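You operate a simulated robot arm through the tools that you are given. There is no shell and no other tool. Be economical: measure what you need, move in short steps, check, and stop when the job is done.

You are at the controls of a simulated two-armed robot. One attempt, no reset.

## Task
Put the white cloth from the top of the bonnet on the top of the steel bench and the blue cloth on the top of the key shelf. Put the battery pack from the top of the bonnet on the long black panel. Stack the yellow block from the top of the steel bench on top of the green block. Fetch the blue block and set it on the low shelf of the cart. Take the blue cover and put it on the top of the large blue panel. Take the grey bulb and leave it on top of the carton on the top of the wooden bench. Pick up the black chock with one hand, pass it to the other hand and put it on the low shelf of the cart. Put the white tip on top of the blue hand pad. Put the white clip in the good tray. Take the foam pad and leave it on the white plate. Lift the glue melter lid open. Any order will do. Set down upright: grey bulb, black chock.

Only the result counts: the job must be done as asked and must still hold three seconds after the hand-in. Knocking over, shifting, dropping, spilling or breaking anything else fails it. Lids that push on must go on centred and level and be pressed home; caps that screw on are set level and turned clockwise until they are tight. Flat cloth is picked up by pressing the open fingertips on it (5 to 10 N) and closing them slowly along it; thin cloth reads only 2 to 8 mm in the jaws.

## Robot
Two 7-joint arms with fingered hands on one trunk, on a base that drives. Base frame: it is fixed to the floor where the robot stands at the start and does not move with it; the origin is under the middle of the robot, x ahead of it, y to its left, z up; the surface under the hand at the start is at about z = 937. Units: mm, degrees, N and s.
The left shoulder is at the start at [70, 142, 1189], the right one opposite. With the tool pointing down near the work surface each hand reaches from about 440 to 800 mm from the robot's upright axis, wherever it stands, measured 20 degrees to its own side. Places, roughly: battery pack [500, 500, 1000]; black chock (10x21x12 cm) [-6900, -2200, 900]; block [-1500, 0, 1000]; blue block (4x4x3 cm) [-1800, -200, 900]; blue cover [-4750, -2750, 750]; blue hand pad (6x5x5 cm) [-6900, -2600, 900]; carton [-6750, -3250, 1000]; cloth [500, 250, 1000]; foam pad (7x7x5 cm) [1000, 2900, 900]; glue melter lid [-3200, 3000, 1100]; good tray (15x19 cm) [-6660, -1680, 900]; grey bulb (4x4x6 cm) [-6700, -2300, 1000]; long black panel [-2500, 2800, 900]; low shelf of the cart [-4200, -500, 400]; top of the key shelf [400, -900, 900]; top of the large blue panel [-5800, 900, 900]; top of the steel bench [-1500, 0, 900]; white clip (4x3x4 cm) [-6600, -3900, 900]; white plate (12x8x1 cm) [600, 2900, 900]; white tip (3x3x3 cm) [-6800, -2500, 900]. Payload 3.6 kg a hand.
The tool frame of a hand sits at the grasp point between the pads (the TCP): z along the fingers, y along the line on which they close. The tips reach 25 mm beyond it. The gripper opens to 88 mm. The gripper's body begins 29 mm behind the TCP. The gripper is a hand of 5 fingers: y runs from the thumb to the fingers, the wrist lies at [-13, -97, -162] in the tool frame, and closing takes about 1.5 s.
Orientation is that of the tool frame in the base frame, as a unit quaternion [w, x, y, z]. With the fingers straight down and the wrist toward the robot, the tool's x, y and z point along [0, 1, 0], [1, 0, 0] and [0, 0, -1] of the base frame.

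## Interface
- The arms move only by the tool jog_arm. It takes "left_series", "right_series" or both (then of equal length, played together; a hand with none holds still); each is a list of rows, each a list of 7 numbers: the shift along the base's x, y, z in cm, then the turn, a rotation vector about the base's x, y, z in degrees, then the closure in counts, from 0 (fully open) to 255 (shut). In form: [[dx, dy, dz, wx, wy, wz, hand], ...]. A call has 1 to 20 rows; each row is the pose to reach, as a shift and turn from the pose commanded when the call began. A row lasts 0.2 s, in which the tool goes at most 50 mm and 8.6 degrees; a call with a longer step from one row to the next is refused whole, and so is a gripper value outside its range. Where a pose cannot be reached the arm comes as near as it can. A force on the tool above 40 N (or 10 N above the force at the start of the call, whichever is more), or a blocked arm, ends the call early, and 0.2 s more pass. The fingers move at their own pace (about 72 mm/s each) and stop on an object; they squeeze with about 25 N. The grip force told is the motor's: it shows also when the fingers shut on nothing. Time passes only in rows, and 0.2 s behind the last, so rows that repeat a pose let the fingers close. It gives the time, the measured TCP pose, the force on the tool (base axes), the opening and the grip force at its end, in the units of the frame above (readings bear some noise), with the torque about the TCP (base axes, N m) and any sound that the robot's microphone picked up, and new pictures: "pictures" is both (left out), scene, wrist or none (wrist: the cameras of the hands that moved).
- Cameras (640 x 400 px; columns grow to the right, rows downward): "scene" is now at [130.2, 1.2, 1414.7]; the picture's right is [-0.15, -0.99, 0.00], its down [-0.57, 0.09, -0.81] and it looks along [0.80, -0.12, -0.58] (base axes); focal length 214 px, centre (320, 200). "left" rides on the left gripper at [-59, -79, -105] in its tool frame; the picture's right is [-0.73, -0.32, 0.61], its down [0.62, -0.68, 0.38] and it looks along [0.29, 0.66, 0.70] (tool axes); focal length 234 px, centre (320, 200). "right" rides on the right gripper at [59, -79, -105] in its tool frame; the picture's right is [-0.73, 0.32, -0.61], its down [-0.62, -0.68, 0.38] and it looks along [-0.29, 0.66, 0.70] (tool axes); focal length 234 px, centre (320, 200). There is no depth. A picture from a camera that has moved, and an enlarged one, comes with that camera's place and axes in the base frame and with its lens. The place of the scene camera against the robot may be out by one fixed shift of up to 25 mm in any direction.
- slide_trunk(by): slides the trunk up (or, below 0, down) by that many mm; the arms and the scene camera ride with it, the base frame stays. It gives what a move gives, with no picture.
- base_move(legs): drives the robot by 1 to 6 legs, each [ahead, left, turn to the left] in mm, mm and degrees, along the robot's own axes; the way and the turn of a leg run together, so that a leg with both is an arc; at most 1500 mm and 180 degrees a leg. The arms and the cameras ride along, it lands a little off, and it stops where it bumps. It gives what a move gives, and a new picture of the scene camera.
- preshape(shape, hand): the hand has 5 fingers and takes this shape, open, in about a second: jaw (thumb against the fingers, like two jaws); tri (thumb and two fingers); tip (a fingertip pinch); poke (one finger out to press); point (the index stretched); flat (the hand flat); cup (the hand cupped); fist (a fist). The gripper value then closes the fingers along that shape, each until it touches; the sizes above hold for jaw. It gives what a move gives, with no picture.
- pan_tilt(pan, tilt): turns the head with the scene camera to pan (to the left, within 86 degrees either way) and tilt (down, from -29 to 69), counted from straight ahead of the robot. It gives what a move gives, and a new picture of the scene camera.
- close_up(camera, box): a new picture of the part [left, top, right, bottom] of that camera's present view, enlarged. It takes no simulated time.
- finish_job(): hands the job in; it is judged then, once.

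Go step by step. Nothing tells you exact positions but the pictures and the camera data: compare them with the known pose of the tool, close in by small moves and look again before you grip or let go. The budget is 567 turns and 360 pictures, counting those below and the enlarged ones. Unless the task says otherwise, let go and move clear before handing in, and close with one line.

The tools are called after "Emit:" as a command line: name --argument value ..., lists and objects as JSON in quotes. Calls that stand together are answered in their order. jog_arm: Moves the arms, as the interface text tells. Its arguments: {"type":"object","properties":{"left_series":{"type":"array","items":{"type":"array","items":{"type":"number"}}},"right_series":{"type":"array","items":{"type":"array","items":{"type":"number"}}},"pictures":{"type":"string","enum":["both","scene","wrist","none"]}},"required":[]} The other tools are called the same way: slide_trunk (by) slides the trunk up or down; preshape (shape, hand) gives the hand a shape; base_move (legs) drives the base; pan_tilt (pan, tilt) turns the head that bears the scene camera; close_up (camera, box) takes an enlarged picture of a part of a camera's view; finish_job () hands the job in.

At the start:

```text
time: 0.0
left_position: [444.7, 352.4, 1165.2]
left_tool_rot: [0.0, 0.707, 0.707, 0.0]
left_contact_force: [0.3, -0.6, 0.7]
left_moment: [0.01, 0.02, 0.01]
left_width: 88.0
left_grip_force: 0.2
left_shape: jaw
right_position: [557.3, -103.2, 1176.2]
right_tool_rot: [0.0, 0.707, 0.707, 0.001]
right_contact_force: [0.3, -0.8, -0.4]
right_moment: [-0.01, -0.02, 0.0]
right_width: 87.6
right_grip_force: 0.0
right_shape: jaw
trunk travel left (down, up): [-725.0, 215.0]
robot x, y, heading: [-0.8, -3.4, -0.2]
head pan, tilt: [-8.7, 35.6]
```

scene: 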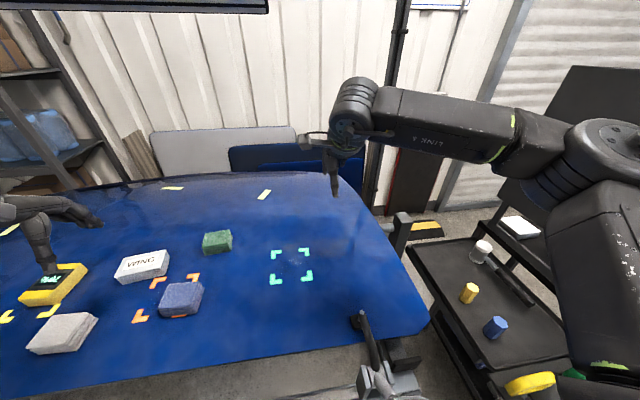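
right: 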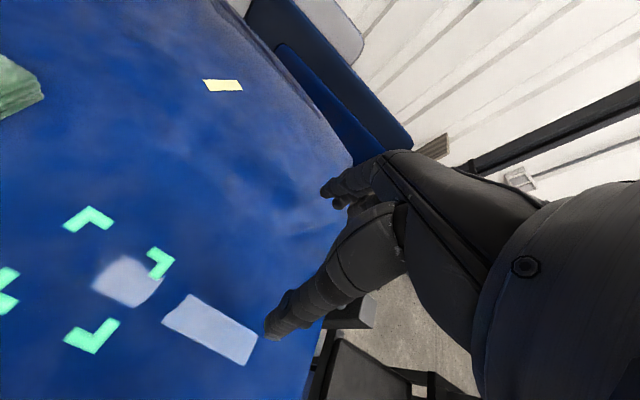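
left: 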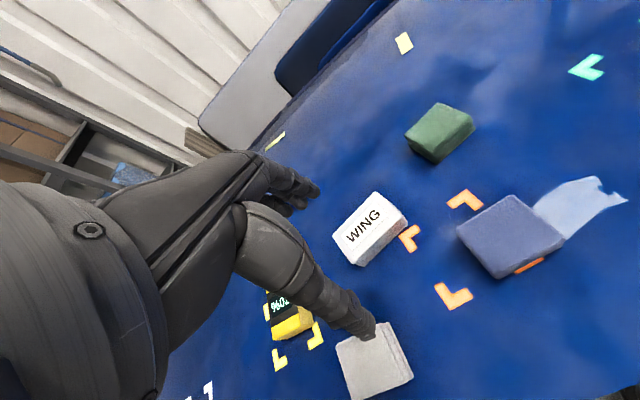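

I see the bonnet ahead with cloths, a yellow battery pack and other blocks. I take enlarged looks before planning.

Emit:
close_up --camera "scene" --box '[0, 200, 320, 400]'

Emit:
close_up --camera "left" --box '[240, 80, 640, 400]'

Emit:
pan_tilt --pan -65 --tilt 35

```text
2.00 times, centred on (160, 300) of scene
camera zoom: at [130.2, 1.2, 1414.7], right [-0.15, -0.99, 0.0], down [-0.57, 0.09, -0.81], along [0.8, -0.12, -0.58], focal length 429 px, centre (640, 0)
```

zoom: 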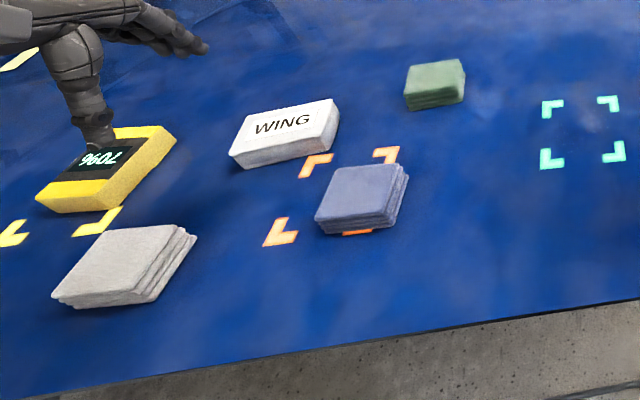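

```text
1.25 times, centred on (440, 240) of left
camera zoom: at [366.0, 294.0, 1269.8], right [-0.32, -0.73, -0.61], down [-0.68, 0.62, -0.38], along [0.66, 0.29, -0.7], focal length 293 px, centre (170, 150)
```

zoom: 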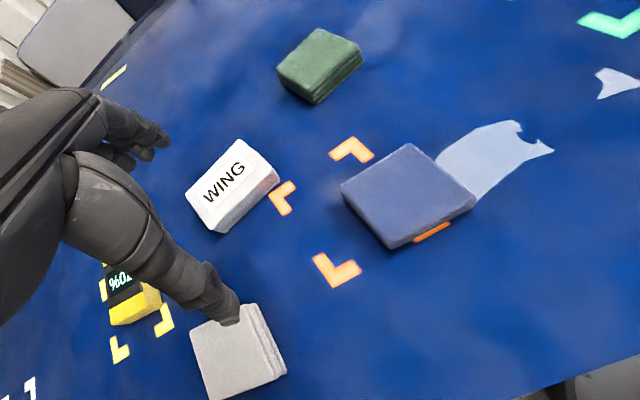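

```text
time: 1.2
left_position: [444.7, 351.8, 1165.0]
left_tool_rot: [-0.001, 0.707, 0.707, 0.0]
left_contact_force: [-0.4, 0.5, 0.6]
left_moment: [0.02, 0.03, -0.03]
left_width: 87.6
left_grip_force: 0.1
left_shape: jaw
right_position: [557.6, -104.1, 1178.0]
right_tool_rot: [0.0, 0.707, 0.708, -0.001]
right_contact_force: [0.4, 0.4, 1.0]
right_moment: [0.0, 0.01, 0.01]
right_width: 87.5
right_grip_force: 0.0
right_shape: jaw
trunk travel left (down, up): [-725.0, 215.0]
robot x, y, heading: [-0.7, -1.5, 0.1]
head pan, tilt: [-65.0, 35.0]
camera scene: at [80.7, -65.3, 1415.6], right [-0.91, -0.42, 0.0], down [-0.24, 0.52, -0.82], along [0.35, -0.74, -0.57], focal length 214 px, centre (320, 200)
```

scene: 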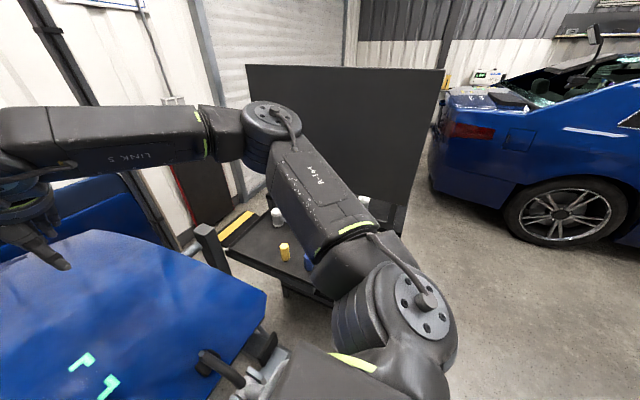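

The cloths are folded stacks about 60×67 mm, square to the axes; blue near (443,246), white near (400,460). I look left before shifting that way.

Emit:
pan_tilt --pan 70 --tilt 30

Emit:
base_move --legs '[[0, 300, 0]]'

Emit:
pan_tilt --pan 10 --tilt 50

```text
time: 3.4
left_position: [445.0, 351.2, 1164.7]
left_tool_rot: [0.001, 0.707, 0.707, 0.0]
left_contact_force: [-0.1, -0.3, -0.5]
left_moment: [-0.01, 0.01, -0.01]
left_width: 87.9
left_grip_force: 0.0
left_shape: jaw
right_position: [558.0, -103.5, 1175.8]
right_tool_rot: [0.0, 0.707, 0.707, 0.0]
right_contact_force: [0.3, -0.2, 0.4]
right_moment: [0.01, -0.02, -0.02]
right_width: 87.8
right_grip_force: 0.0
right_shape: jaw
trunk travel left (down, up): [-725.0, 215.0]
robot x, y, heading: [2.0, 3.1, 0.2]
head pan, tilt: [70.0, 30.0]
camera scene: at [74.4, 99.4, 1423.4], right [0.94, -0.34, 0.0], down [-0.17, -0.47, -0.87], along [0.3, 0.81, -0.5], focal length 214 px, centre (320, 200)
```

scene: 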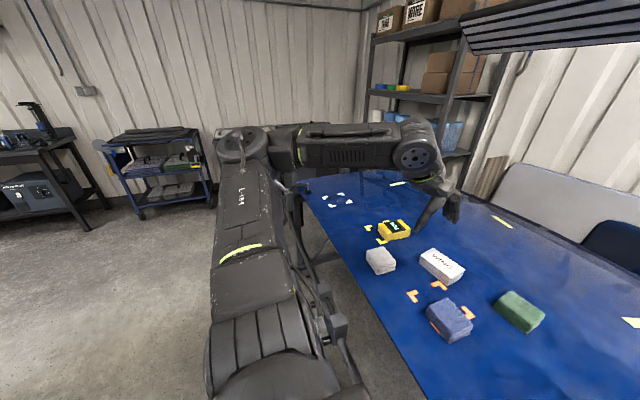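

```text
time: 5.5
left_position: [441.7, 655.4, 1164.8]
left_tool_rot: [0.0, 0.705, 0.709, 0.0]
left_contact_force: [0.2, -0.3, 0.8]
left_moment: [0.01, 0.06, 0.0]
left_width: 87.7
left_grip_force: 0.1
left_shape: jaw
right_position: [558.4, 200.7, 1176.5]
right_tool_rot: [-0.001, 0.705, 0.709, 0.0]
right_contact_force: [-0.2, -0.4, -0.7]
right_moment: [0.01, 0.01, 0.0]
right_width: 87.7
right_grip_force: 0.0
right_shape: jaw
trunk travel left (down, up): [-725.0, 215.0]
robot x, y, heading: [-5.6, 299.4, 0.2]
head pan, tilt: [70.0, 30.0]
camera scene: at [73.0, 401.0, 1423.5], right [0.94, -0.34, 0.0], down [-0.17, -0.47, -0.87], along [0.29, 0.82, -0.5], focal length 214 px, centre (320, 200)
```

scene: 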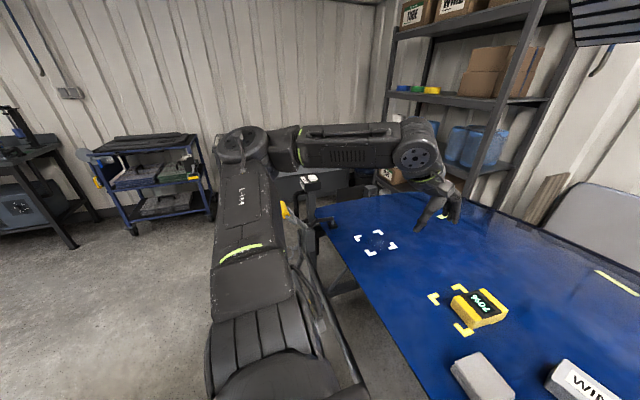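

```text
time: 6.8
left_position: [442.3, 657.3, 1163.9]
left_tool_rot: [-0.001, 0.705, 0.709, 0.0]
left_contact_force: [-0.7, 0.9, 0.5]
left_moment: [-0.04, 0.0, 0.03]
left_width: 87.6
left_grip_force: 0.1
left_shape: jaw
right_position: [556.6, 202.4, 1176.3]
right_tool_rot: [0.0, 0.706, 0.708, -0.001]
right_contact_force: [0.3, -0.1, 0.2]
right_moment: [-0.04, -0.01, -0.01]
right_width: 87.7
right_grip_force: 0.0
right_shape: jaw
trunk travel left (down, up): [-725.0, 215.0]
robot x, y, heading: [-2.0, 301.8, 0.3]
head pan, tilt: [10.0, 50.0]
camera scene: at [118.3, 331.2, 1393.9], right [0.18, -0.98, 0.0], down [-0.75, -0.14, -0.64], along [0.63, 0.12, -0.77], focal length 214 px, centre (320, 200)
```

scene: 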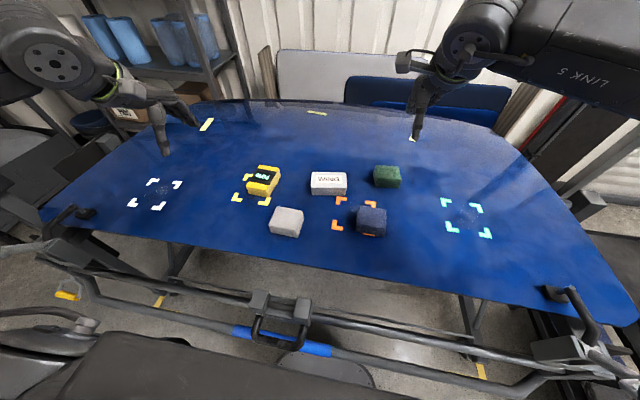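

Scene refined: blue cloth about (438,255), white cloth about (399,465), battery about (514,560). I bring the right hand above the blue cloth and the left above the white and look through the wrist cameras.

Emit:
jog_arm --right_series '[[-3, 1.2, -2, 0, 0, 0, 0], [-6, 2.4, -4, 0, 0, 0, 0], [-9, 3.6, -6, 0, 0, 0, 0], [-11.7, 4.8, -8, 0, 0, 0, 0], [-11.7, 4.8, -8, 0, 0, 0, 0]]' --left_series '[[-1, -4.6, -2, 0, 0, 0, 0], [-2, -9.2, -4, 0, 0, 0, 0], [-3, -13.8, -6, 0, 0, 0, 0], [-4.3, -18.2, -8, 0, 0, 0, 0], [-4.3, -19.2, -8, 0, 0, 0, 0]]'

```text
refused: row 1 steps farther than a row can; nothing moved
```

The first row was slightly too long; I shorten the steps.

Emit:
jog_arm --right_series '[[-2.5, 1, -1.6, 0, 0, 0, 0], [-5, 2, -3.2, 0, 0, 0, 0], [-7.5, 3, -4.8, 0, 0, 0, 0], [-10, 4, -6.4, 0, 0, 0, 0], [-11.7, 4.8, -8, 0, 0, 0, 0], [-11.7, 4.8, -8, 0, 0, 0, 0]]' --left_series '[[-0.8, -3.6, -1.6, 0, 0, 0, 0], [-1.6, -7.2, -3.2, 0, 0, 0, 0], [-2.4, -11, -4.8, 0, 0, 0, 0], [-3.2, -15, -6.4, 0, 0, 0, 0], [-4.3, -19.2, -8, 0, 0, 0, 0], [-4.3, -19.2, -8, 0, 0, 0, 0]]'

```text
time: 8.2
left_position: [395.9, 463.5, 1083.3]
left_tool_rot: [0.001, 0.705, 0.709, -0.002]
left_contact_force: [0.6, 0.3, -1.0]
left_moment: [-0.01, -0.02, 0.01]
left_width: 88.1
left_grip_force: 0.0
left_shape: jaw
right_position: [439.4, 252.7, 1098.2]
right_tool_rot: [0.0, 0.705, 0.709, 0.0]
right_contact_force: [0.1, 0.0, 0.8]
right_moment: [-0.03, -0.04, 0.02]
right_width: 87.6
right_grip_force: 0.2
right_shape: jaw
trunk travel left (down, up): [-725.0, 215.0]
robot x, y, heading: [-3.0, 301.3, 0.2]
head pan, tilt: [10.0, 50.0]
camera scene: at [117.9, 331.8, 1393.9], right [0.18, -0.98, 0.0], down [-0.75, -0.14, -0.64], along [0.63, 0.11, -0.77], focal length 214 px, centre (320, 200)
camera right: at [360.9, 311.0, 1202.2], right [0.33, -0.72, 0.61], down [-0.68, -0.63, -0.38], along [0.66, -0.29, -0.7], focal length 234 px, centre (320, 200)
camera left: at [317.5, 405.1, 1189.4], right [-0.32, -0.73, -0.61], down [-0.68, 0.62, -0.38], along [0.65, 0.29, -0.7], focal length 234 px, centre (320, 200)
```

scene: 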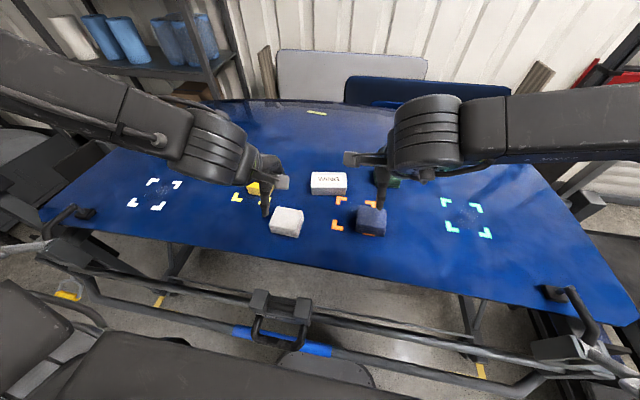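
right: 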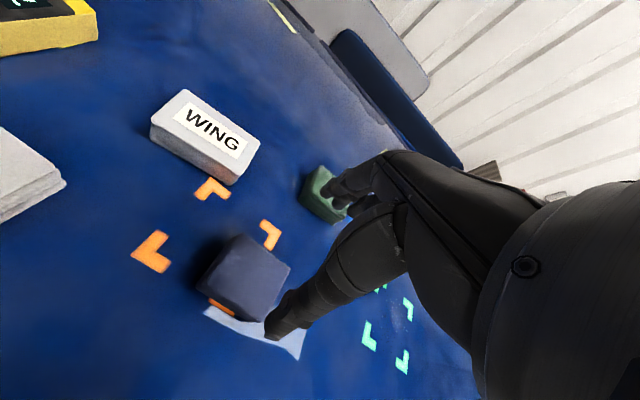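
left: 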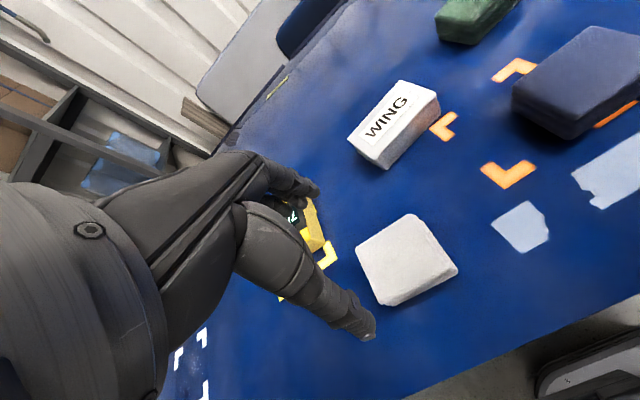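

Both wrist cameras agree: blue cloth centre (442,244), white (406,448), tops near z 960. I centre the hands and lower them most of the way.

Emit:
jog_arm --right_series '[[0.3, -0.9, -2.5, 0, 0, 0, 0], [0.3, -0.9, -5, 0, 0, 0, 0], [0.3, -0.9, -7.5, 0, 0, 0, 0], [0.3, -0.9, -9.8, 0, 0, 0, 0], [0.3, -0.9, -9.8, 0, 0, 0, 0]]' --left_series '[[1, -1.4, -2.5, 0, 0, 0, 0], [1, -1.4, -5, 0, 0, 0, 0], [1, -1.4, -6.5, 0, 0, 0, 0], [1, -1.4, -8.3, 0, 0, 0, 0], [1, -1.4, -8.3, 0, 0, 0, 0]]' --pictures "wrist"

```text
time: 9.4
left_position: [408.8, 451.6, 1003.6]
left_tool_rot: [0.0, 0.705, 0.709, 0.0]
left_contact_force: [0.2, -0.6, 0.4]
left_moment: [-0.02, 0.01, 0.03]
left_width: 87.6
left_grip_force: 0.0
left_shape: jaw
right_position: [443.6, 243.9, 999.4]
right_tool_rot: [0.001, 0.705, 0.709, 0.0]
right_contact_force: [-1.1, 0.1, -0.5]
right_moment: [-0.02, -0.01, 0.01]
right_width: 87.7
right_grip_force: 0.1
right_shape: jaw
trunk travel left (down, up): [-725.0, 215.0]
robot x, y, heading: [-0.2, 302.1, 0.7]
head pan, tilt: [10.0, 50.0]
camera right: at [365.0, 302.1, 1103.4], right [0.33, -0.72, 0.61], down [-0.68, -0.63, -0.38], along [0.66, -0.29, -0.7], focal length 234 px, centre (320, 200)
camera left: at [330.4, 392.3, 1108.4], right [-0.32, -0.73, -0.61], down [-0.68, 0.62, -0.38], along [0.66, 0.29, -0.7], focal length 234 px, centre (320, 200)
```

right: 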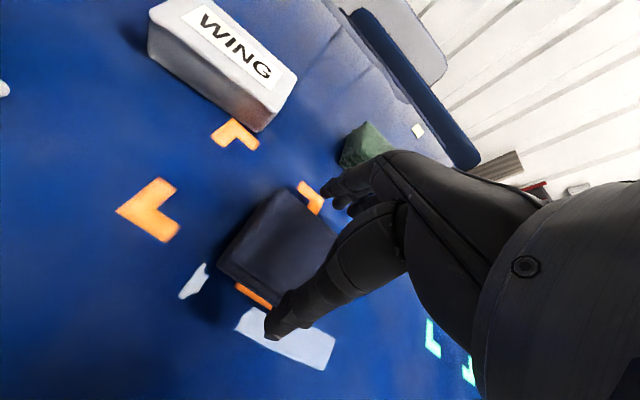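
left: 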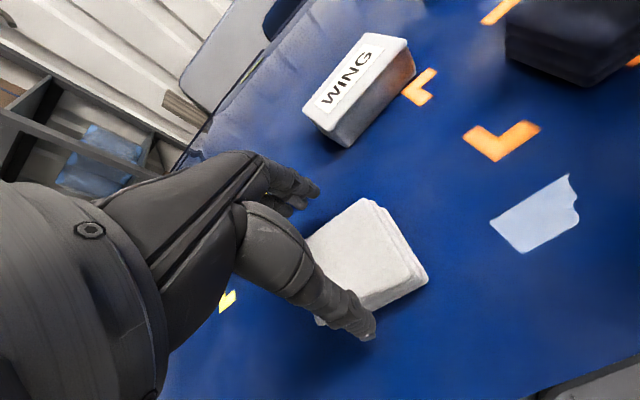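

Both hands straddle their cloths well. I lower to just above the bonnet.

Emit:
jog_arm --right_series '[[0, 0, -1.2, 0, 0, 0, 0], [0, 0, -2.2, 0, 0, 0, 0], [0, 0, -3.1, 0, 0, 0, 0], [0, 0, -3.1, 0, 0, 0, 0]]' --left_series '[[0, 0, -1.2, 0, 0, 0, 0], [0, 0, -2.4, 0, 0, 0, 0], [0, 0, -3.4, 0, 0, 0, 0], [0, 0, -3.4, 0, 0, 0, 0]]' --pictures "wrist"

```text
time: 10.4
left_position: [404.3, 452.0, 971.1]
left_tool_rot: [0.004, 0.706, 0.709, 0.004]
left_contact_force: [-3.4, 1.4, 28.6]
left_moment: [0.23, -1.62, 0.07]
left_width: 87.1
left_grip_force: 0.1
left_shape: jaw
right_position: [439.7, 241.1, 971.2]
right_tool_rot: [0.002, 0.706, 0.709, 0.003]
right_contact_force: [-1.0, -1.0, 18.3]
right_moment: [-0.1, -0.93, -0.07]
right_width: 87.8
right_grip_force: 0.1
right_shape: jaw
trunk travel left (down, up): [-725.0, 215.0]
robot x, y, heading: [-1.7, 304.6, 0.3]
head pan, tilt: [10.0, 50.0]
camera right: at [359.9, 299.9, 1075.4], right [0.32, -0.73, 0.61], down [-0.67, -0.63, -0.39], along [0.67, -0.28, -0.69], focal length 234 px, centre (320, 200)
camera left: at [324.6, 392.4, 1076.5], right [-0.31, -0.73, -0.61], down [-0.68, 0.62, -0.39], along [0.66, 0.29, -0.69], focal length 234 px, centre (320, 200)
```

right: 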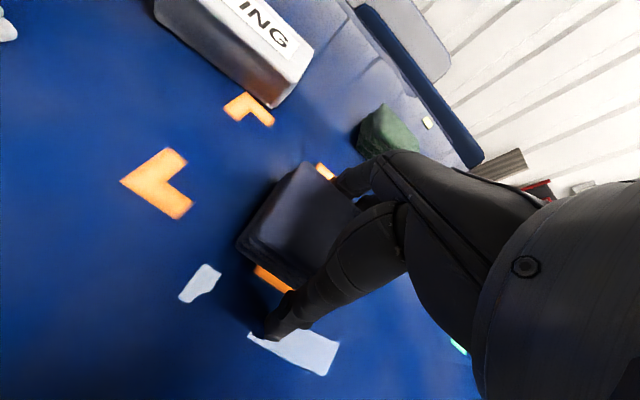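
left: 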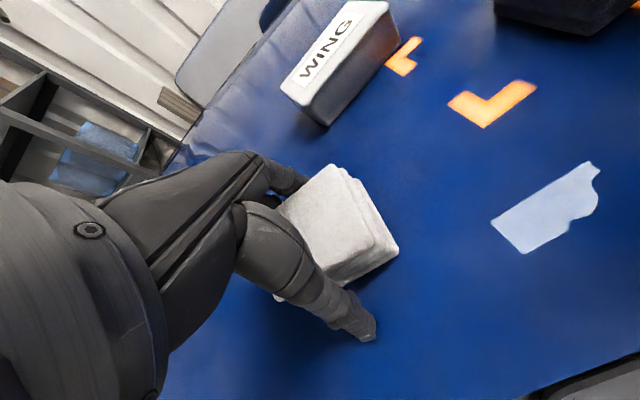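

Both hands just touch the bonnet at about z 946. I back off 4 mm and close the fingers.

Emit:
jog_arm --right_series '[[0, 0, 0.6, 0, 0, 0, 0], [0, 0, 0.6, 0, 0, 0, 120], [0, 0, 0.6, 0, 0, 0, 255], [0, 0, 0.6, 0, 0, 0, 255], [0, 0, 0.6, 0, 0, 0, 255], [0, 0, 0.6, 0, 0, 0, 255], [0, 0, 0.6, 0, 0, 0, 255], [0, 0, 0.6, 0, 0, 0, 255], [0, 0, 0.6, 0, 0, 0, 255]]' --left_series '[[0, 0, 0.7, 0, 0, 0, 0], [0, 0, 0.7, 0, 0, 0, 120], [0, 0, 0.7, 0, 0, 0, 255], [0, 0, 0.7, 0, 0, 0, 255], [0, 0, 0.7, 0, 0, 0, 255], [0, 0, 0.7, 0, 0, 0, 255], [0, 0, 0.7, 0, 0, 0, 255], [0, 0, 0.7, 0, 0, 0, 255], [0, 0, 0.7, 0, 0, 0, 255]]' --pictures "wrist"

```text
time: 12.4
left_position: [407.4, 451.8, 975.3]
left_tool_rot: [0.0, 0.705, 0.709, 0.001]
left_contact_force: [-0.3, 1.0, 8.8]
left_moment: [0.06, -0.38, -0.02]
left_width: 54.0
left_grip_force: 25.6
left_shape: jaw
right_position: [443.4, 241.6, 974.3]
right_tool_rot: [0.0, 0.705, 0.709, 0.0]
right_contact_force: [1.6, -0.6, 8.5]
right_moment: [-0.01, -0.43, -0.05]
right_width: 53.7
right_grip_force: 24.8
right_shape: jaw
trunk travel left (down, up): [-725.0, 215.0]
robot x, y, heading: [-0.9, 299.2, 0.3]
head pan, tilt: [10.0, 50.0]
camera right: at [365.1, 299.7, 1078.2], right [0.33, -0.72, 0.61], down [-0.68, -0.63, -0.38], along [0.66, -0.29, -0.7], focal length 234 px, centre (320, 200)
camera left: at [329.0, 392.6, 1080.7], right [-0.32, -0.73, -0.61], down [-0.68, 0.62, -0.38], along [0.66, 0.29, -0.7], focal length 234 px, centre (320, 200)
```

right: 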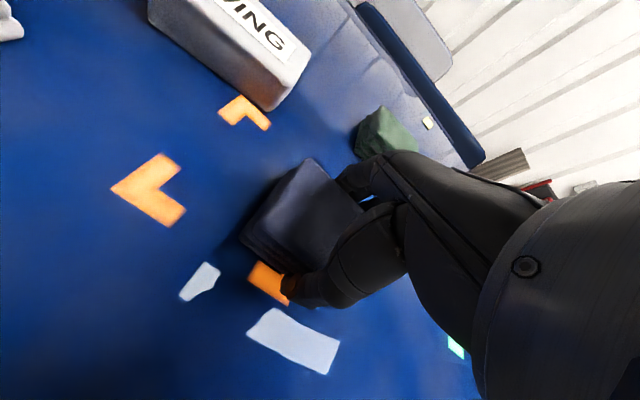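
left: 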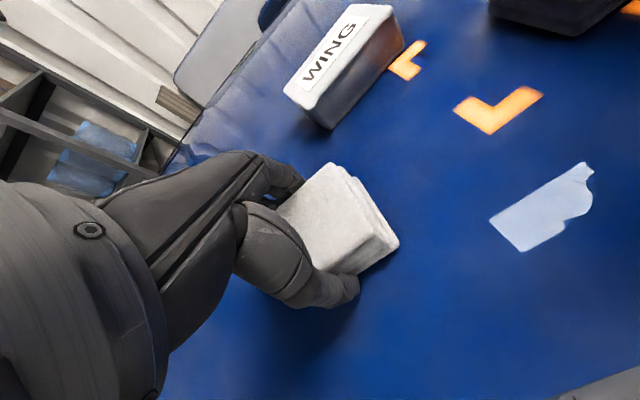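

Both cloths are gripped at 54 mm. I lift both together and check.

Emit:
jog_arm --right_series '[[0, 0, 2, 0, 0, 0, 255], [0, 0, 5, 0, 0, 0, 255], [0, 0, 10, 0, 0, 0, 255], [0, 0, 15, 0, 0, 0, 255], [0, 0, 18, 0, 0, 0, 255]]' --left_series '[[0, 0, 2, 0, 0, 0, 255], [0, 0, 5, 0, 0, 0, 255], [0, 0, 10, 0, 0, 0, 255], [0, 0, 15, 0, 0, 0, 255], [0, 0, 18, 0, 0, 0, 255]]' --pictures "both"

```text
time: 13.6
left_position: [407.2, 451.2, 1153.9]
left_tool_rot: [0.0, 0.705, 0.709, 0.0]
left_contact_force: [0.6, -0.2, 0.0]
left_moment: [-0.01, 0.0, -0.05]
left_width: 54.1
left_grip_force: 25.1
left_shape: jaw
right_position: [443.0, 242.1, 1155.3]
right_tool_rot: [0.0, 0.705, 0.709, 0.0]
right_contact_force: [-0.6, 0.4, 1.1]
right_moment: [0.01, 0.01, -0.03]
right_width: 53.8
right_grip_force: 24.4
right_shape: jaw
trunk travel left (down, up): [-725.0, 215.0]
robot x, y, heading: [-3.7, 301.0, 0.1]
head pan, tilt: [10.0, 50.0]
camera scene: at [117.3, 331.1, 1393.9], right [0.18, -0.98, 0.0], down [-0.75, -0.14, -0.64], along [0.63, 0.12, -0.77], focal length 214 px, centre (320, 200)
camera right: at [362.9, 300.9, 1258.1], right [0.33, -0.72, 0.61], down [-0.68, -0.63, -0.38], along [0.66, -0.29, -0.7], focal length 234 px, centre (320, 200)
camera left: at [328.9, 393.6, 1258.8], right [-0.32, -0.73, -0.61], down [-0.68, 0.62, -0.38], along [0.66, 0.29, -0.7], focal length 234 px, centre (320, 200)
```

scene: 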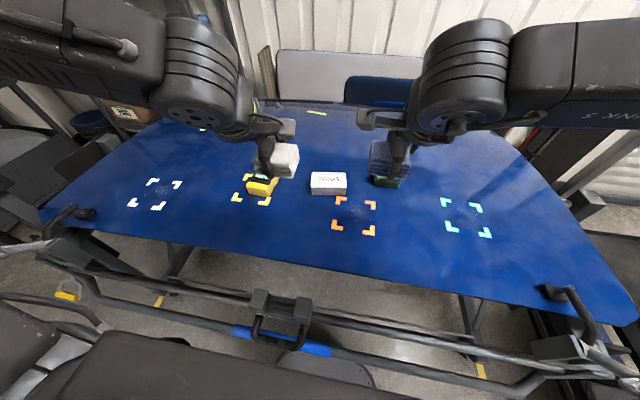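
right: 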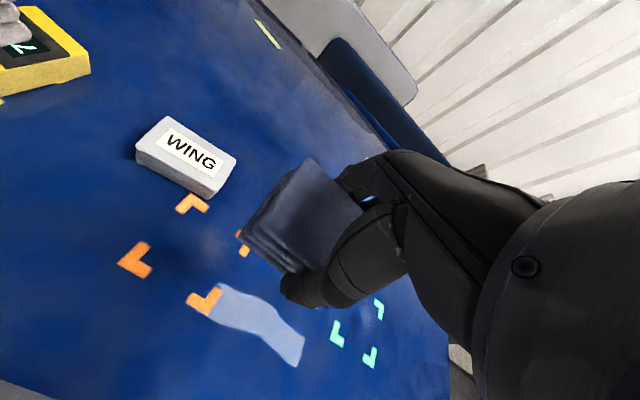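
left: 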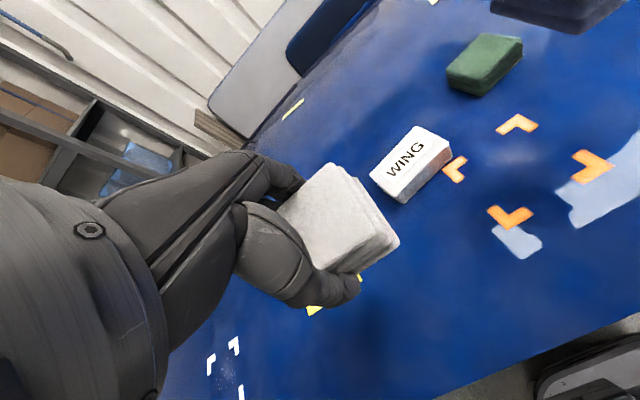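

Both are held. I drive right toward the key shelf and look at it.

Emit:
base_move --legs '[[-150, 0, 0], [0, -700, 0]]'

Emit:
pan_tilt --pan -50 --tilt 40

```text
time: 18.0
left_position: [256.2, -171.7, 1152.1]
left_tool_rot: [0.008, 0.696, 0.718, -0.005]
left_contact_force: [-0.1, 0.5, -0.7]
left_moment: [0.0, -0.04, 0.01]
left_width: 53.8
left_grip_force: 24.7
left_shape: jaw
right_position: [293.8, -378.5, 1157.0]
right_tool_rot: [0.009, 0.694, 0.72, -0.006]
right_contact_force: [0.0, 0.6, -0.7]
right_moment: [-0.04, 0.01, -0.04]
right_width: 53.6
right_grip_force: 25.0
right_shape: jaw
trunk travel left (down, up): [-725.0, 215.0]
robot x, y, heading: [-141.5, -347.8, 1.5]
head pan, tilt: [10.0, 50.0]
stopped in leg 2: the robot was blocked; the commanded pose is now the measured one
camera scene: at [-31.8, -295.3, 1394.4], right [0.2, -0.98, 0.02], down [-0.75, -0.17, -0.64], along [0.63, 0.12, -0.77], focal length 214 px, centre (320, 200)
```

scene: 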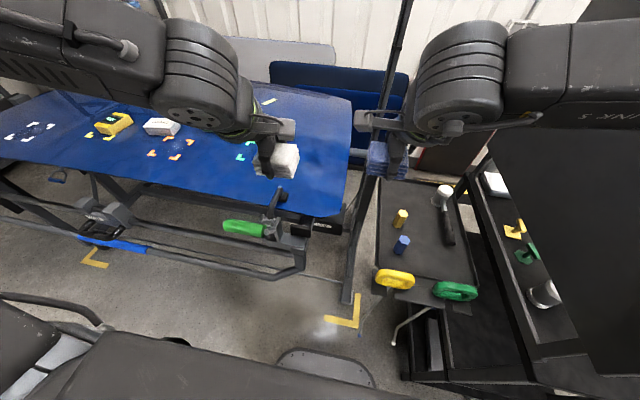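

```text
time: 19.3
left_position: [257.5, -171.5, 1150.6]
left_tool_rot: [0.008, 0.698, 0.716, -0.006]
left_contact_force: [1.1, 0.7, 0.2]
left_moment: [-0.02, 0.0, 0.0]
left_width: 53.8
left_grip_force: 24.9
left_shape: jaw
right_position: [295.2, -378.9, 1154.8]
right_tool_rot: [0.01, 0.696, 0.718, -0.007]
right_contact_force: [-0.8, 0.3, -0.1]
right_moment: [0.0, -0.05, 0.01]
right_width: 53.9
right_grip_force: 25.3
right_shape: jaw
trunk travel left (down, up): [-725.0, 215.0]
robot x, y, heading: [-145.7, -350.0, 1.6]
head pan, tilt: [-50.0, 40.0]
camera scene: at [-49.2, -372.6, 1409.5], right [-0.75, -0.66, 0.01], down [-0.42, 0.47, -0.78], along [0.51, -0.59, -0.63], focal length 214 px, centre (320, 200)
```

scene: 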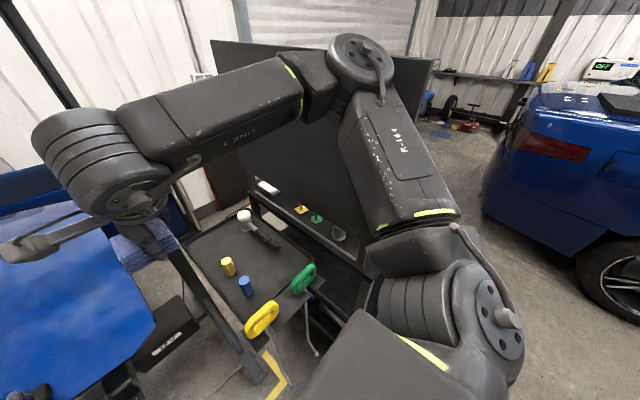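

The robot was blocked on its right side, so I back off a little to the left and look again at the tray cart and the key ledge.

Emit:
base_move --legs '[[-100, 120, -1.6]]'

Emit:
pan_tilt --pan -25 --tilt 25

```text
time: 20.7
left_position: [164.3, -83.6, 1152.7]
left_tool_rot: [-0.001, 0.708, 0.706, -0.001]
left_contact_force: [0.6, 0.6, -0.7]
left_moment: [0.04, 0.01, 0.01]
left_width: 54.0
left_grip_force: 24.7
left_shape: jaw
right_position: [196.5, -292.6, 1151.2]
right_tool_rot: [0.0, 0.707, 0.707, -0.002]
right_contact_force: [-0.1, 0.5, -0.4]
right_moment: [-0.01, 0.01, 0.01]
right_width: 53.6
right_grip_force: 25.1
right_shape: jaw
trunk travel left (down, up): [-725.0, 215.0]
robot x, y, heading: [-245.1, -233.9, -0.5]
head pan, tilt: [-50.0, 40.0]
camera scene: at [-147.8, -281.5, 1407.9], right [-0.77, -0.64, 0.0], down [-0.41, 0.49, -0.77], along [0.49, -0.59, -0.64], focal length 214 px, centre (320, 200)
```

scene: 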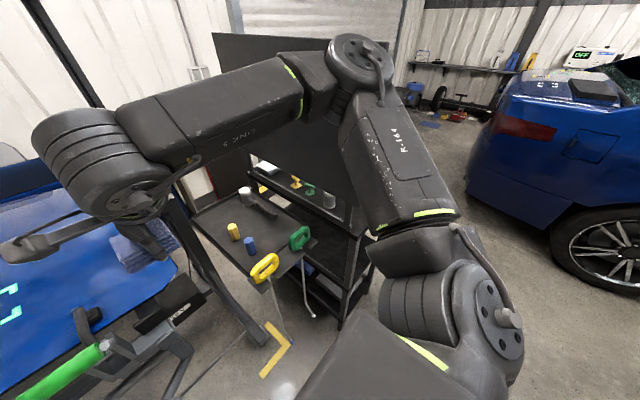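

```text
time: 21.6
left_position: [161.9, -84.9, 1154.3]
left_tool_rot: [0.0, 0.708, 0.706, 0.001]
left_contact_force: [-0.5, -0.6, -0.5]
left_moment: [-0.01, 0.02, 0.02]
left_width: 53.6
left_grip_force: 24.9
left_shape: jaw
right_position: [195.0, -293.3, 1153.0]
right_tool_rot: [0.0, 0.707, 0.707, -0.001]
right_contact_force: [0.6, -0.2, -0.3]
right_moment: [0.0, 0.0, -0.04]
right_width: 54.0
right_grip_force: 25.6
right_shape: jaw
trunk travel left (down, up): [-725.0, 215.0]
robot x, y, heading: [-243.8, -229.2, -0.0]
head pan, tilt: [-25.0, 25.0]
camera scene: at [-120.7, -256.1, 1431.3], right [-0.43, -0.9, 0.0], down [-0.38, 0.18, -0.91], along [0.82, -0.39, -0.42], focal length 214 px, centre (320, 200)
```

scene: 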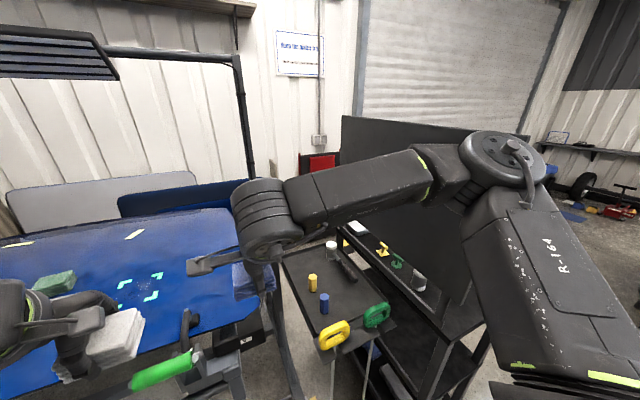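

Emit:
close_up --camera "scene" --box '[270, 200, 510, 400]'

```text
2.00 times, centred on (390, 300) of scene
camera zoom: at [-120.7, -256.1, 1431.3], right [-0.43, -0.9, 0.0], down [-0.38, 0.18, -0.91], along [0.82, -0.39, -0.42], focal length 429 px, centre (180, 0)
```

zoom: 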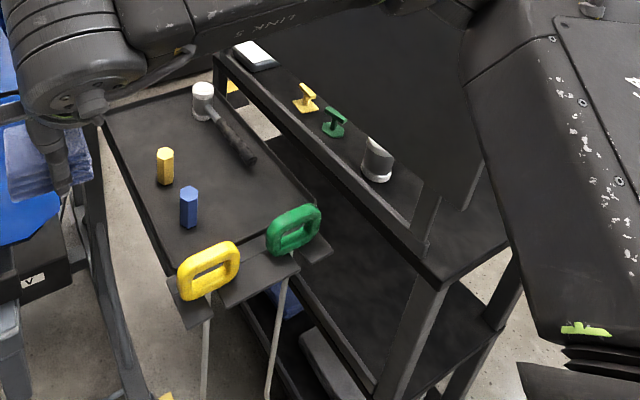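

The key ledge (free gap near (460,-755), z about 890) has a tall panel behind it that blocks the right elbow, so the left arm must place the blue cloth. I'll set blue back on the bonnet for now, place the white cloth first, and fetch blue later with the left hand.

Emit:
base_move --legs '[[0, 530, 0], [240, 0, 0]]'

Emit:
pan_tilt --pan 0 --tilt 50

```text
time: 26.0
left_position: [402.9, 441.4, 1152.8]
left_tool_rot: [0.0, 0.705, 0.71, 0.0]
left_contact_force: [0.0, 0.6, 0.2]
left_moment: [0.02, -0.01, 0.0]
left_width: 54.0
left_grip_force: 25.4
left_shape: jaw
right_position: [435.9, 233.3, 1153.4]
right_tool_rot: [0.001, 0.703, 0.711, 0.0]
right_contact_force: [0.0, 0.6, -1.2]
right_moment: [0.03, 0.01, -0.01]
right_width: 53.8
right_grip_force: 24.7
right_shape: jaw
trunk travel left (down, up): [-725.0, 215.0]
robot x, y, heading: [-6.7, 288.6, 0.4]
head pan, tilt: [-25.0, 25.0]
camera scene: at [120.7, 267.7, 1431.5], right [-0.42, -0.91, 0.0], down [-0.38, 0.18, -0.91], along [0.82, -0.38, -0.42], focal length 214 px, centre (320, 200)
```

scene: 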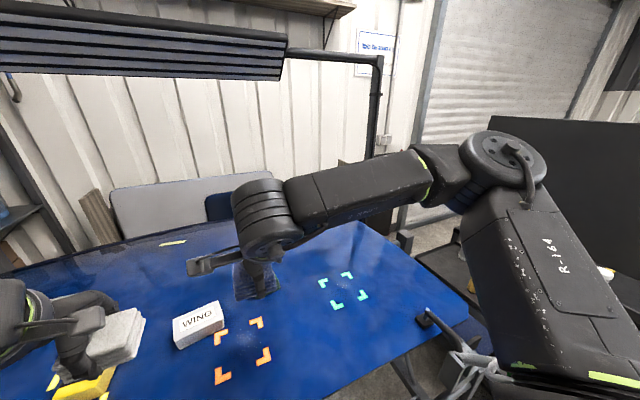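

```text
time: 26.9
left_position: [404.9, 440.6, 1152.1]
left_tool_rot: [0.0, 0.705, 0.71, 0.0]
left_contact_force: [-0.5, -0.5, 0.6]
left_moment: [0.02, 0.0, -0.04]
left_width: 53.9
left_grip_force: 25.0
left_shape: jaw
right_position: [437.1, 232.5, 1154.3]
right_tool_rot: [0.0, 0.704, 0.711, -0.001]
right_contact_force: [0.7, -1.1, 0.2]
right_moment: [0.02, -0.01, -0.02]
right_width: 53.7
right_grip_force: 25.8
right_shape: jaw
trunk travel left (down, up): [-725.0, 215.0]
robot x, y, heading: [-6.1, 292.4, 0.2]
head pan, tilt: [0.0, 50.0]
camera scene: at [115.1, 306.3, 1393.9], right [0.01, -1.0, 0.0], down [-0.77, 0.0, -0.64], along [0.64, 0.0, -0.77], focal length 214 px, centre (320, 200)
```

scene: 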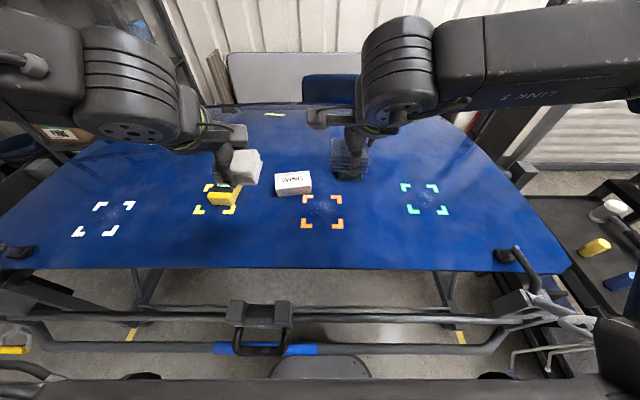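

Back over the bonnet; I lower the blue cloth where it was, release and rise.

Emit:
jog_arm --right_series '[[0.2, 0, -4, 0, 0, 0, 255], [0.5, 0.8, -8, 0, 0, 0, 255], [0.5, 0.8, -12, 0, 0, 0, 255], [0.5, 0.8, -15, 0, 0, 0, 255], [0.5, 0.8, -16.5, 0, 0, 0, 255], [0.5, 0.8, -17.6, 0, 0, 0, 255], [0.5, 0.8, -17.8, 0, 0, 0, 255], [0.5, 0.8, -17.8, 0, 0, 0, 120], [0.5, 0.8, -17.8, 0, 0, 0, 0], [0.5, 0.8, -17.8, 0, 0, 0, 0], [0.5, 0.8, -17.8, 0, 0, 0, 0], [0.5, 0.8, -17.8, 0, 0, 0, 0], [0.5, 0.8, -14, 0, 0, 0, 0], [0.5, 0.8, -10, 0, 0, 0, 0], [0.5, 0.8, -5, 0, 0, 0, 0], [0.5, 0.8, 0, 0, 0, 0, 0]]' --pictures "wrist"

Emit:
pan_tilt --pan 80 --tilt 15

Emit:
pan_tilt --pan -80 --tilt 15

```text
time: 30.3
left_position: [402.5, 441.5, 1153.2]
left_tool_rot: [-0.001, 0.704, 0.71, 0.0]
left_contact_force: [-0.2, -0.1, -0.8]
left_moment: [0.02, 0.02, -0.01]
left_width: 53.9
left_grip_force: 25.0
left_shape: jaw
right_position: [441.5, 241.1, 1158.2]
right_tool_rot: [0.001, 0.703, 0.712, 0.0]
right_contact_force: [0.1, 1.2, 0.5]
right_moment: [-0.04, -0.02, 0.01]
right_width: 87.7
right_grip_force: 0.0
right_shape: jaw
trunk travel left (down, up): [-725.0, 215.0]
robot x, y, heading: [-4.0, 293.9, 0.4]
head pan, tilt: [0.0, 50.0]
camera right: at [362.0, 298.6, 1261.5], right [0.33, -0.72, 0.61], down [-0.67, -0.63, -0.38], along [0.66, -0.28, -0.7], focal length 234 px, centre (320, 200)
```

right: 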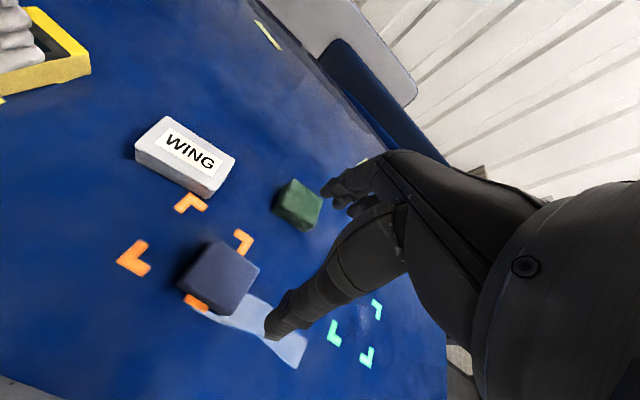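

```text
time: 31.9
left_position: [403.8, 441.6, 1153.7]
left_tool_rot: [0.0, 0.705, 0.709, -0.001]
left_contact_force: [0.2, -0.3, 0.5]
left_moment: [0.02, 0.0, -0.01]
left_width: 53.8
left_grip_force: 25.0
left_shape: jaw
right_position: [442.6, 240.1, 1156.0]
right_tool_rot: [0.0, 0.703, 0.711, -0.001]
right_contact_force: [0.9, 0.5, 0.0]
right_moment: [0.01, 0.03, 0.05]
right_width: 87.6
right_grip_force: 0.1
right_shape: jaw
trunk travel left (down, up): [-725.0, 215.0]
robot x, y, heading: [-4.2, 292.3, 0.5]
head pan, tilt: [80.0, 15.0]
camera scene: at [53.9, 398.1, 1447.6], right [0.99, -0.17, 0.0], down [-0.04, -0.26, -0.97], along [0.16, 0.95, -0.26], focal length 214 px, centre (320, 200)
```

scene: 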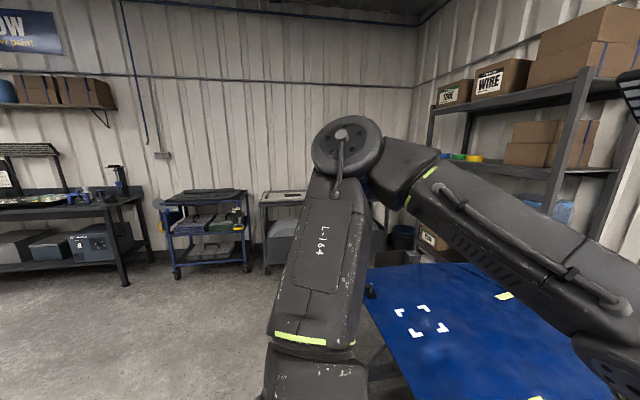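

```text
time: 34.3
left_position: [404.1, 441.4, 1152.2]
left_tool_rot: [0.0, 0.705, 0.71, 0.0]
left_contact_force: [-0.7, 0.2, -1.4]
left_moment: [-0.01, -0.02, -0.02]
left_width: 53.9
left_grip_force: 24.4
left_shape: jaw
right_position: [441.7, 241.1, 1157.2]
right_tool_rot: [0.0, 0.704, 0.71, -0.001]
right_contact_force: [0.1, -0.5, 0.3]
right_moment: [0.01, 0.01, 0.02]
right_width: 87.6
right_grip_force: 0.1
right_shape: jaw
trunk travel left (down, up): [-725.0, 215.0]
robot x, y, heading: [-2.6, 293.1, 0.2]
head pan, tilt: [-80.0, 15.0]
camera scene: at [55.0, 214.1, 1447.6], right [-0.98, -0.18, 0.0], down [-0.05, 0.25, -0.97], along [0.17, -0.95, -0.26], focal length 214 px, centre (320, 200)
```

scene: 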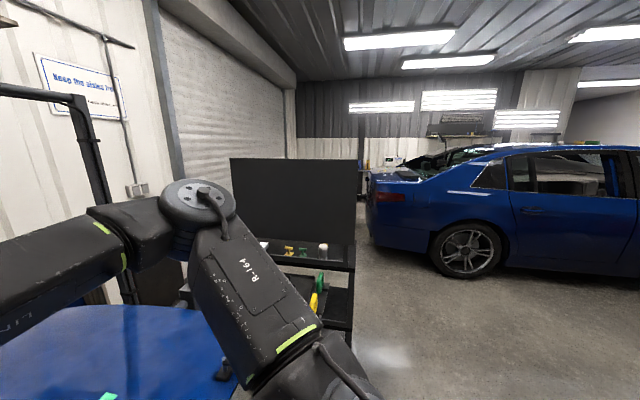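

Blue is back in place. I back off and turn round to face the steel bench.

Emit:
base_move --legs '[[-250, 0, 0], [0, 0, 90], [0, 0, 85]]'

Emit:
pan_tilt --pan 0 --tilt 20

```text
time: 43.6
left_position: [-681.1, 184.6, 1153.0]
left_tool_rot: [-0.001, -0.67, 0.743, 0.0]
left_contact_force: [0.2, 0.7, -0.4]
left_moment: [-0.02, 0.0, -0.02]
left_width: 53.6
left_grip_force: 25.0
left_shape: jaw
right_position: [-698.2, 387.6, 1156.8]
right_tool_rot: [0.002, -0.673, 0.74, -0.001]
right_contact_force: [0.3, 0.1, -0.2]
right_moment: [0.01, -0.02, -0.02]
right_width: 87.6
right_grip_force: 0.1
right_shape: jaw
trunk travel left (down, up): [-725.0, 215.0]
robot x, y, heading: [-260.1, 289.0, 174.1]
head pan, tilt: [-80.0, 15.0]
camera scene: at [-322.0, 402.2, 1447.6], right [1.0, 0.07, 0.0], down [0.02, -0.26, -0.97], along [-0.07, 0.96, -0.26], focal length 214 px, centre (320, 200)
```

scene: 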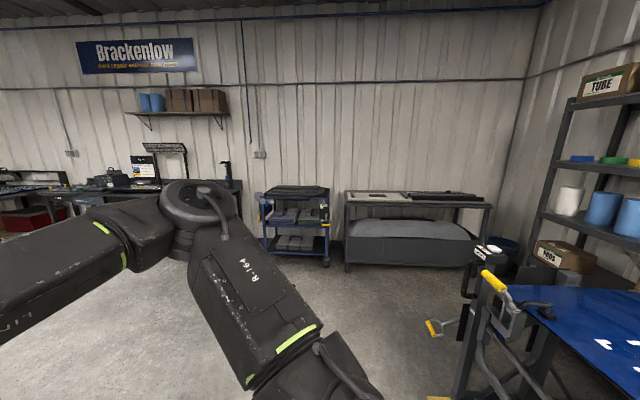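

```text
time: 45.1
left_position: [-680.6, 185.2, 1153.1]
left_tool_rot: [0.001, -0.67, 0.742, -0.001]
left_contact_force: [0.1, 0.3, 0.5]
left_moment: [0.0, 0.0, 0.01]
left_width: 53.4
left_grip_force: 24.8
left_shape: jaw
right_position: [-698.1, 387.2, 1156.9]
right_tool_rot: [0.001, -0.673, 0.74, 0.0]
right_contact_force: [-0.3, 0.2, 0.0]
right_moment: [0.0, 0.05, 0.02]
right_width: 87.8
right_grip_force: 0.0
right_shape: jaw
trunk travel left (down, up): [-725.0, 215.0]
robot x, y, heading: [-256.7, 292.0, 174.3]
head pan, tilt: [0.0, 20.0]
camera scene: at [-407.8, 318.4, 1439.4], right [0.1, 0.99, 0.0], down [0.34, -0.03, -0.94], along [-0.93, 0.1, -0.34], focal length 214 px, centre (320, 200)
```

scene: 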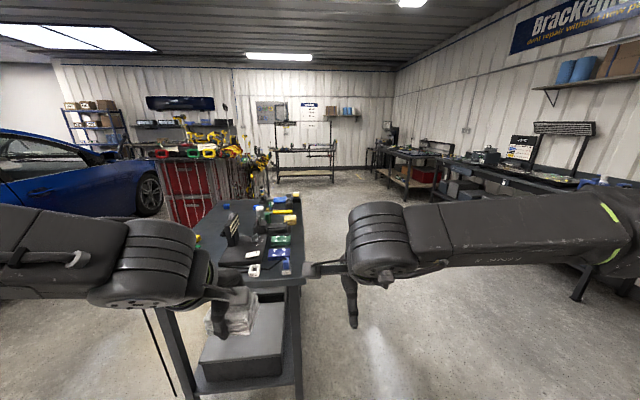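

The steel bench is ahead, slightly to the robot's left. I drive closer and look at it.

Emit:
base_move --legs '[[200, 200, 5]]'

Emit:
pan_tilt --pan 3 --tilt 40

Emit:
close_up --camera "scene" --box '[160, 40, 480, 240]'

```text
time: 47.1
left_position: [-877.9, -45.2, 1152.6]
left_tool_rot: [0.001, -0.704, 0.71, 0.001]
left_contact_force: [0.0, 0.2, -1.1]
left_moment: [-0.01, 0.02, -0.02]
left_width: 53.6
left_grip_force: 25.0
left_shape: jaw
right_position: [-913.8, 158.1, 1157.6]
right_tool_rot: [0.0, -0.705, 0.709, 0.0]
right_contact_force: [-0.4, 0.2, -0.1]
right_moment: [-0.02, -0.03, -0.01]
right_width: 88.0
right_grip_force: 0.2
right_shape: jaw
trunk travel left (down, up): [-725.0, 215.0]
robot x, y, heading: [-465.6, 96.6, 179.5]
head pan, tilt: [0.0, 20.0]
camera scene: at [-616.3, 115.0, 1439.6], right [0.01, 1.0, 0.0], down [0.34, 0.0, -0.94], along [-0.94, 0.01, -0.34], focal length 214 px, centre (320, 200)
```

scene: 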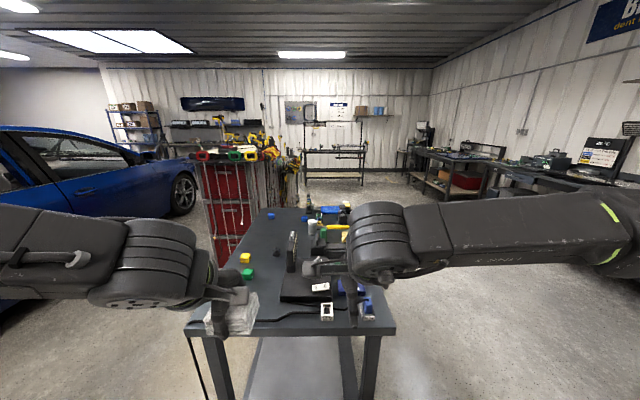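

```text
time: 47.9
left_position: [-879.1, -44.8, 1152.6]
left_tool_rot: [0.001, -0.704, 0.71, 0.0]
left_contact_force: [-0.2, 0.1, 0.4]
left_moment: [0.02, -0.01, 0.01]
left_width: 53.3
left_grip_force: 24.9
left_shape: jaw
right_position: [-915.0, 156.3, 1156.9]
right_tool_rot: [0.001, -0.705, 0.709, 0.0]
right_contact_force: [-0.2, 0.2, -0.5]
right_moment: [0.02, 0.01, 0.01]
right_width: 87.6
right_grip_force: 0.1
right_shape: jaw
trunk travel left (down, up): [-725.0, 215.0]
robot x, y, heading: [-468.9, 101.1, 179.7]
head pan, tilt: [3.0, 40.0]
camera scene: at [-609.3, 109.1, 1408.1], right [-0.04, 1.0, 0.0], down [0.64, 0.03, -0.77], along [-0.77, -0.03, -0.64], focal length 214 px, centre (320, 200)
```

scene: 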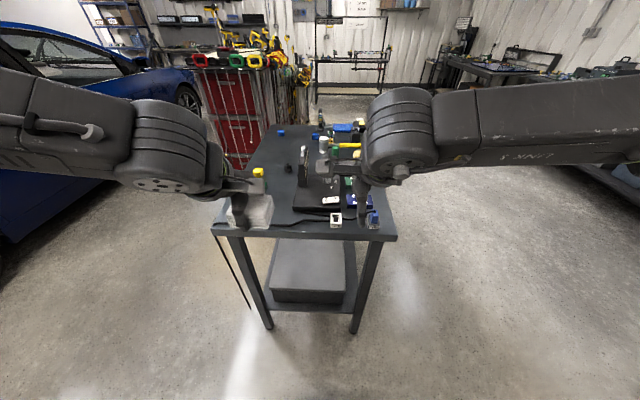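

```text
2.00 times, centred on (320, 140) of scene
camera zoom: at [-609.3, 109.1, 1408.1], right [-0.04, 1.0, 0.0], down [0.64, 0.03, -0.77], along [-0.77, -0.03, -0.64], focal length 429 px, centre (320, 320)
```

zoom: 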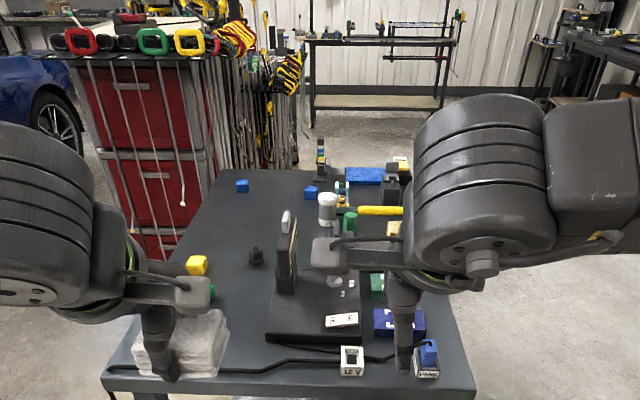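

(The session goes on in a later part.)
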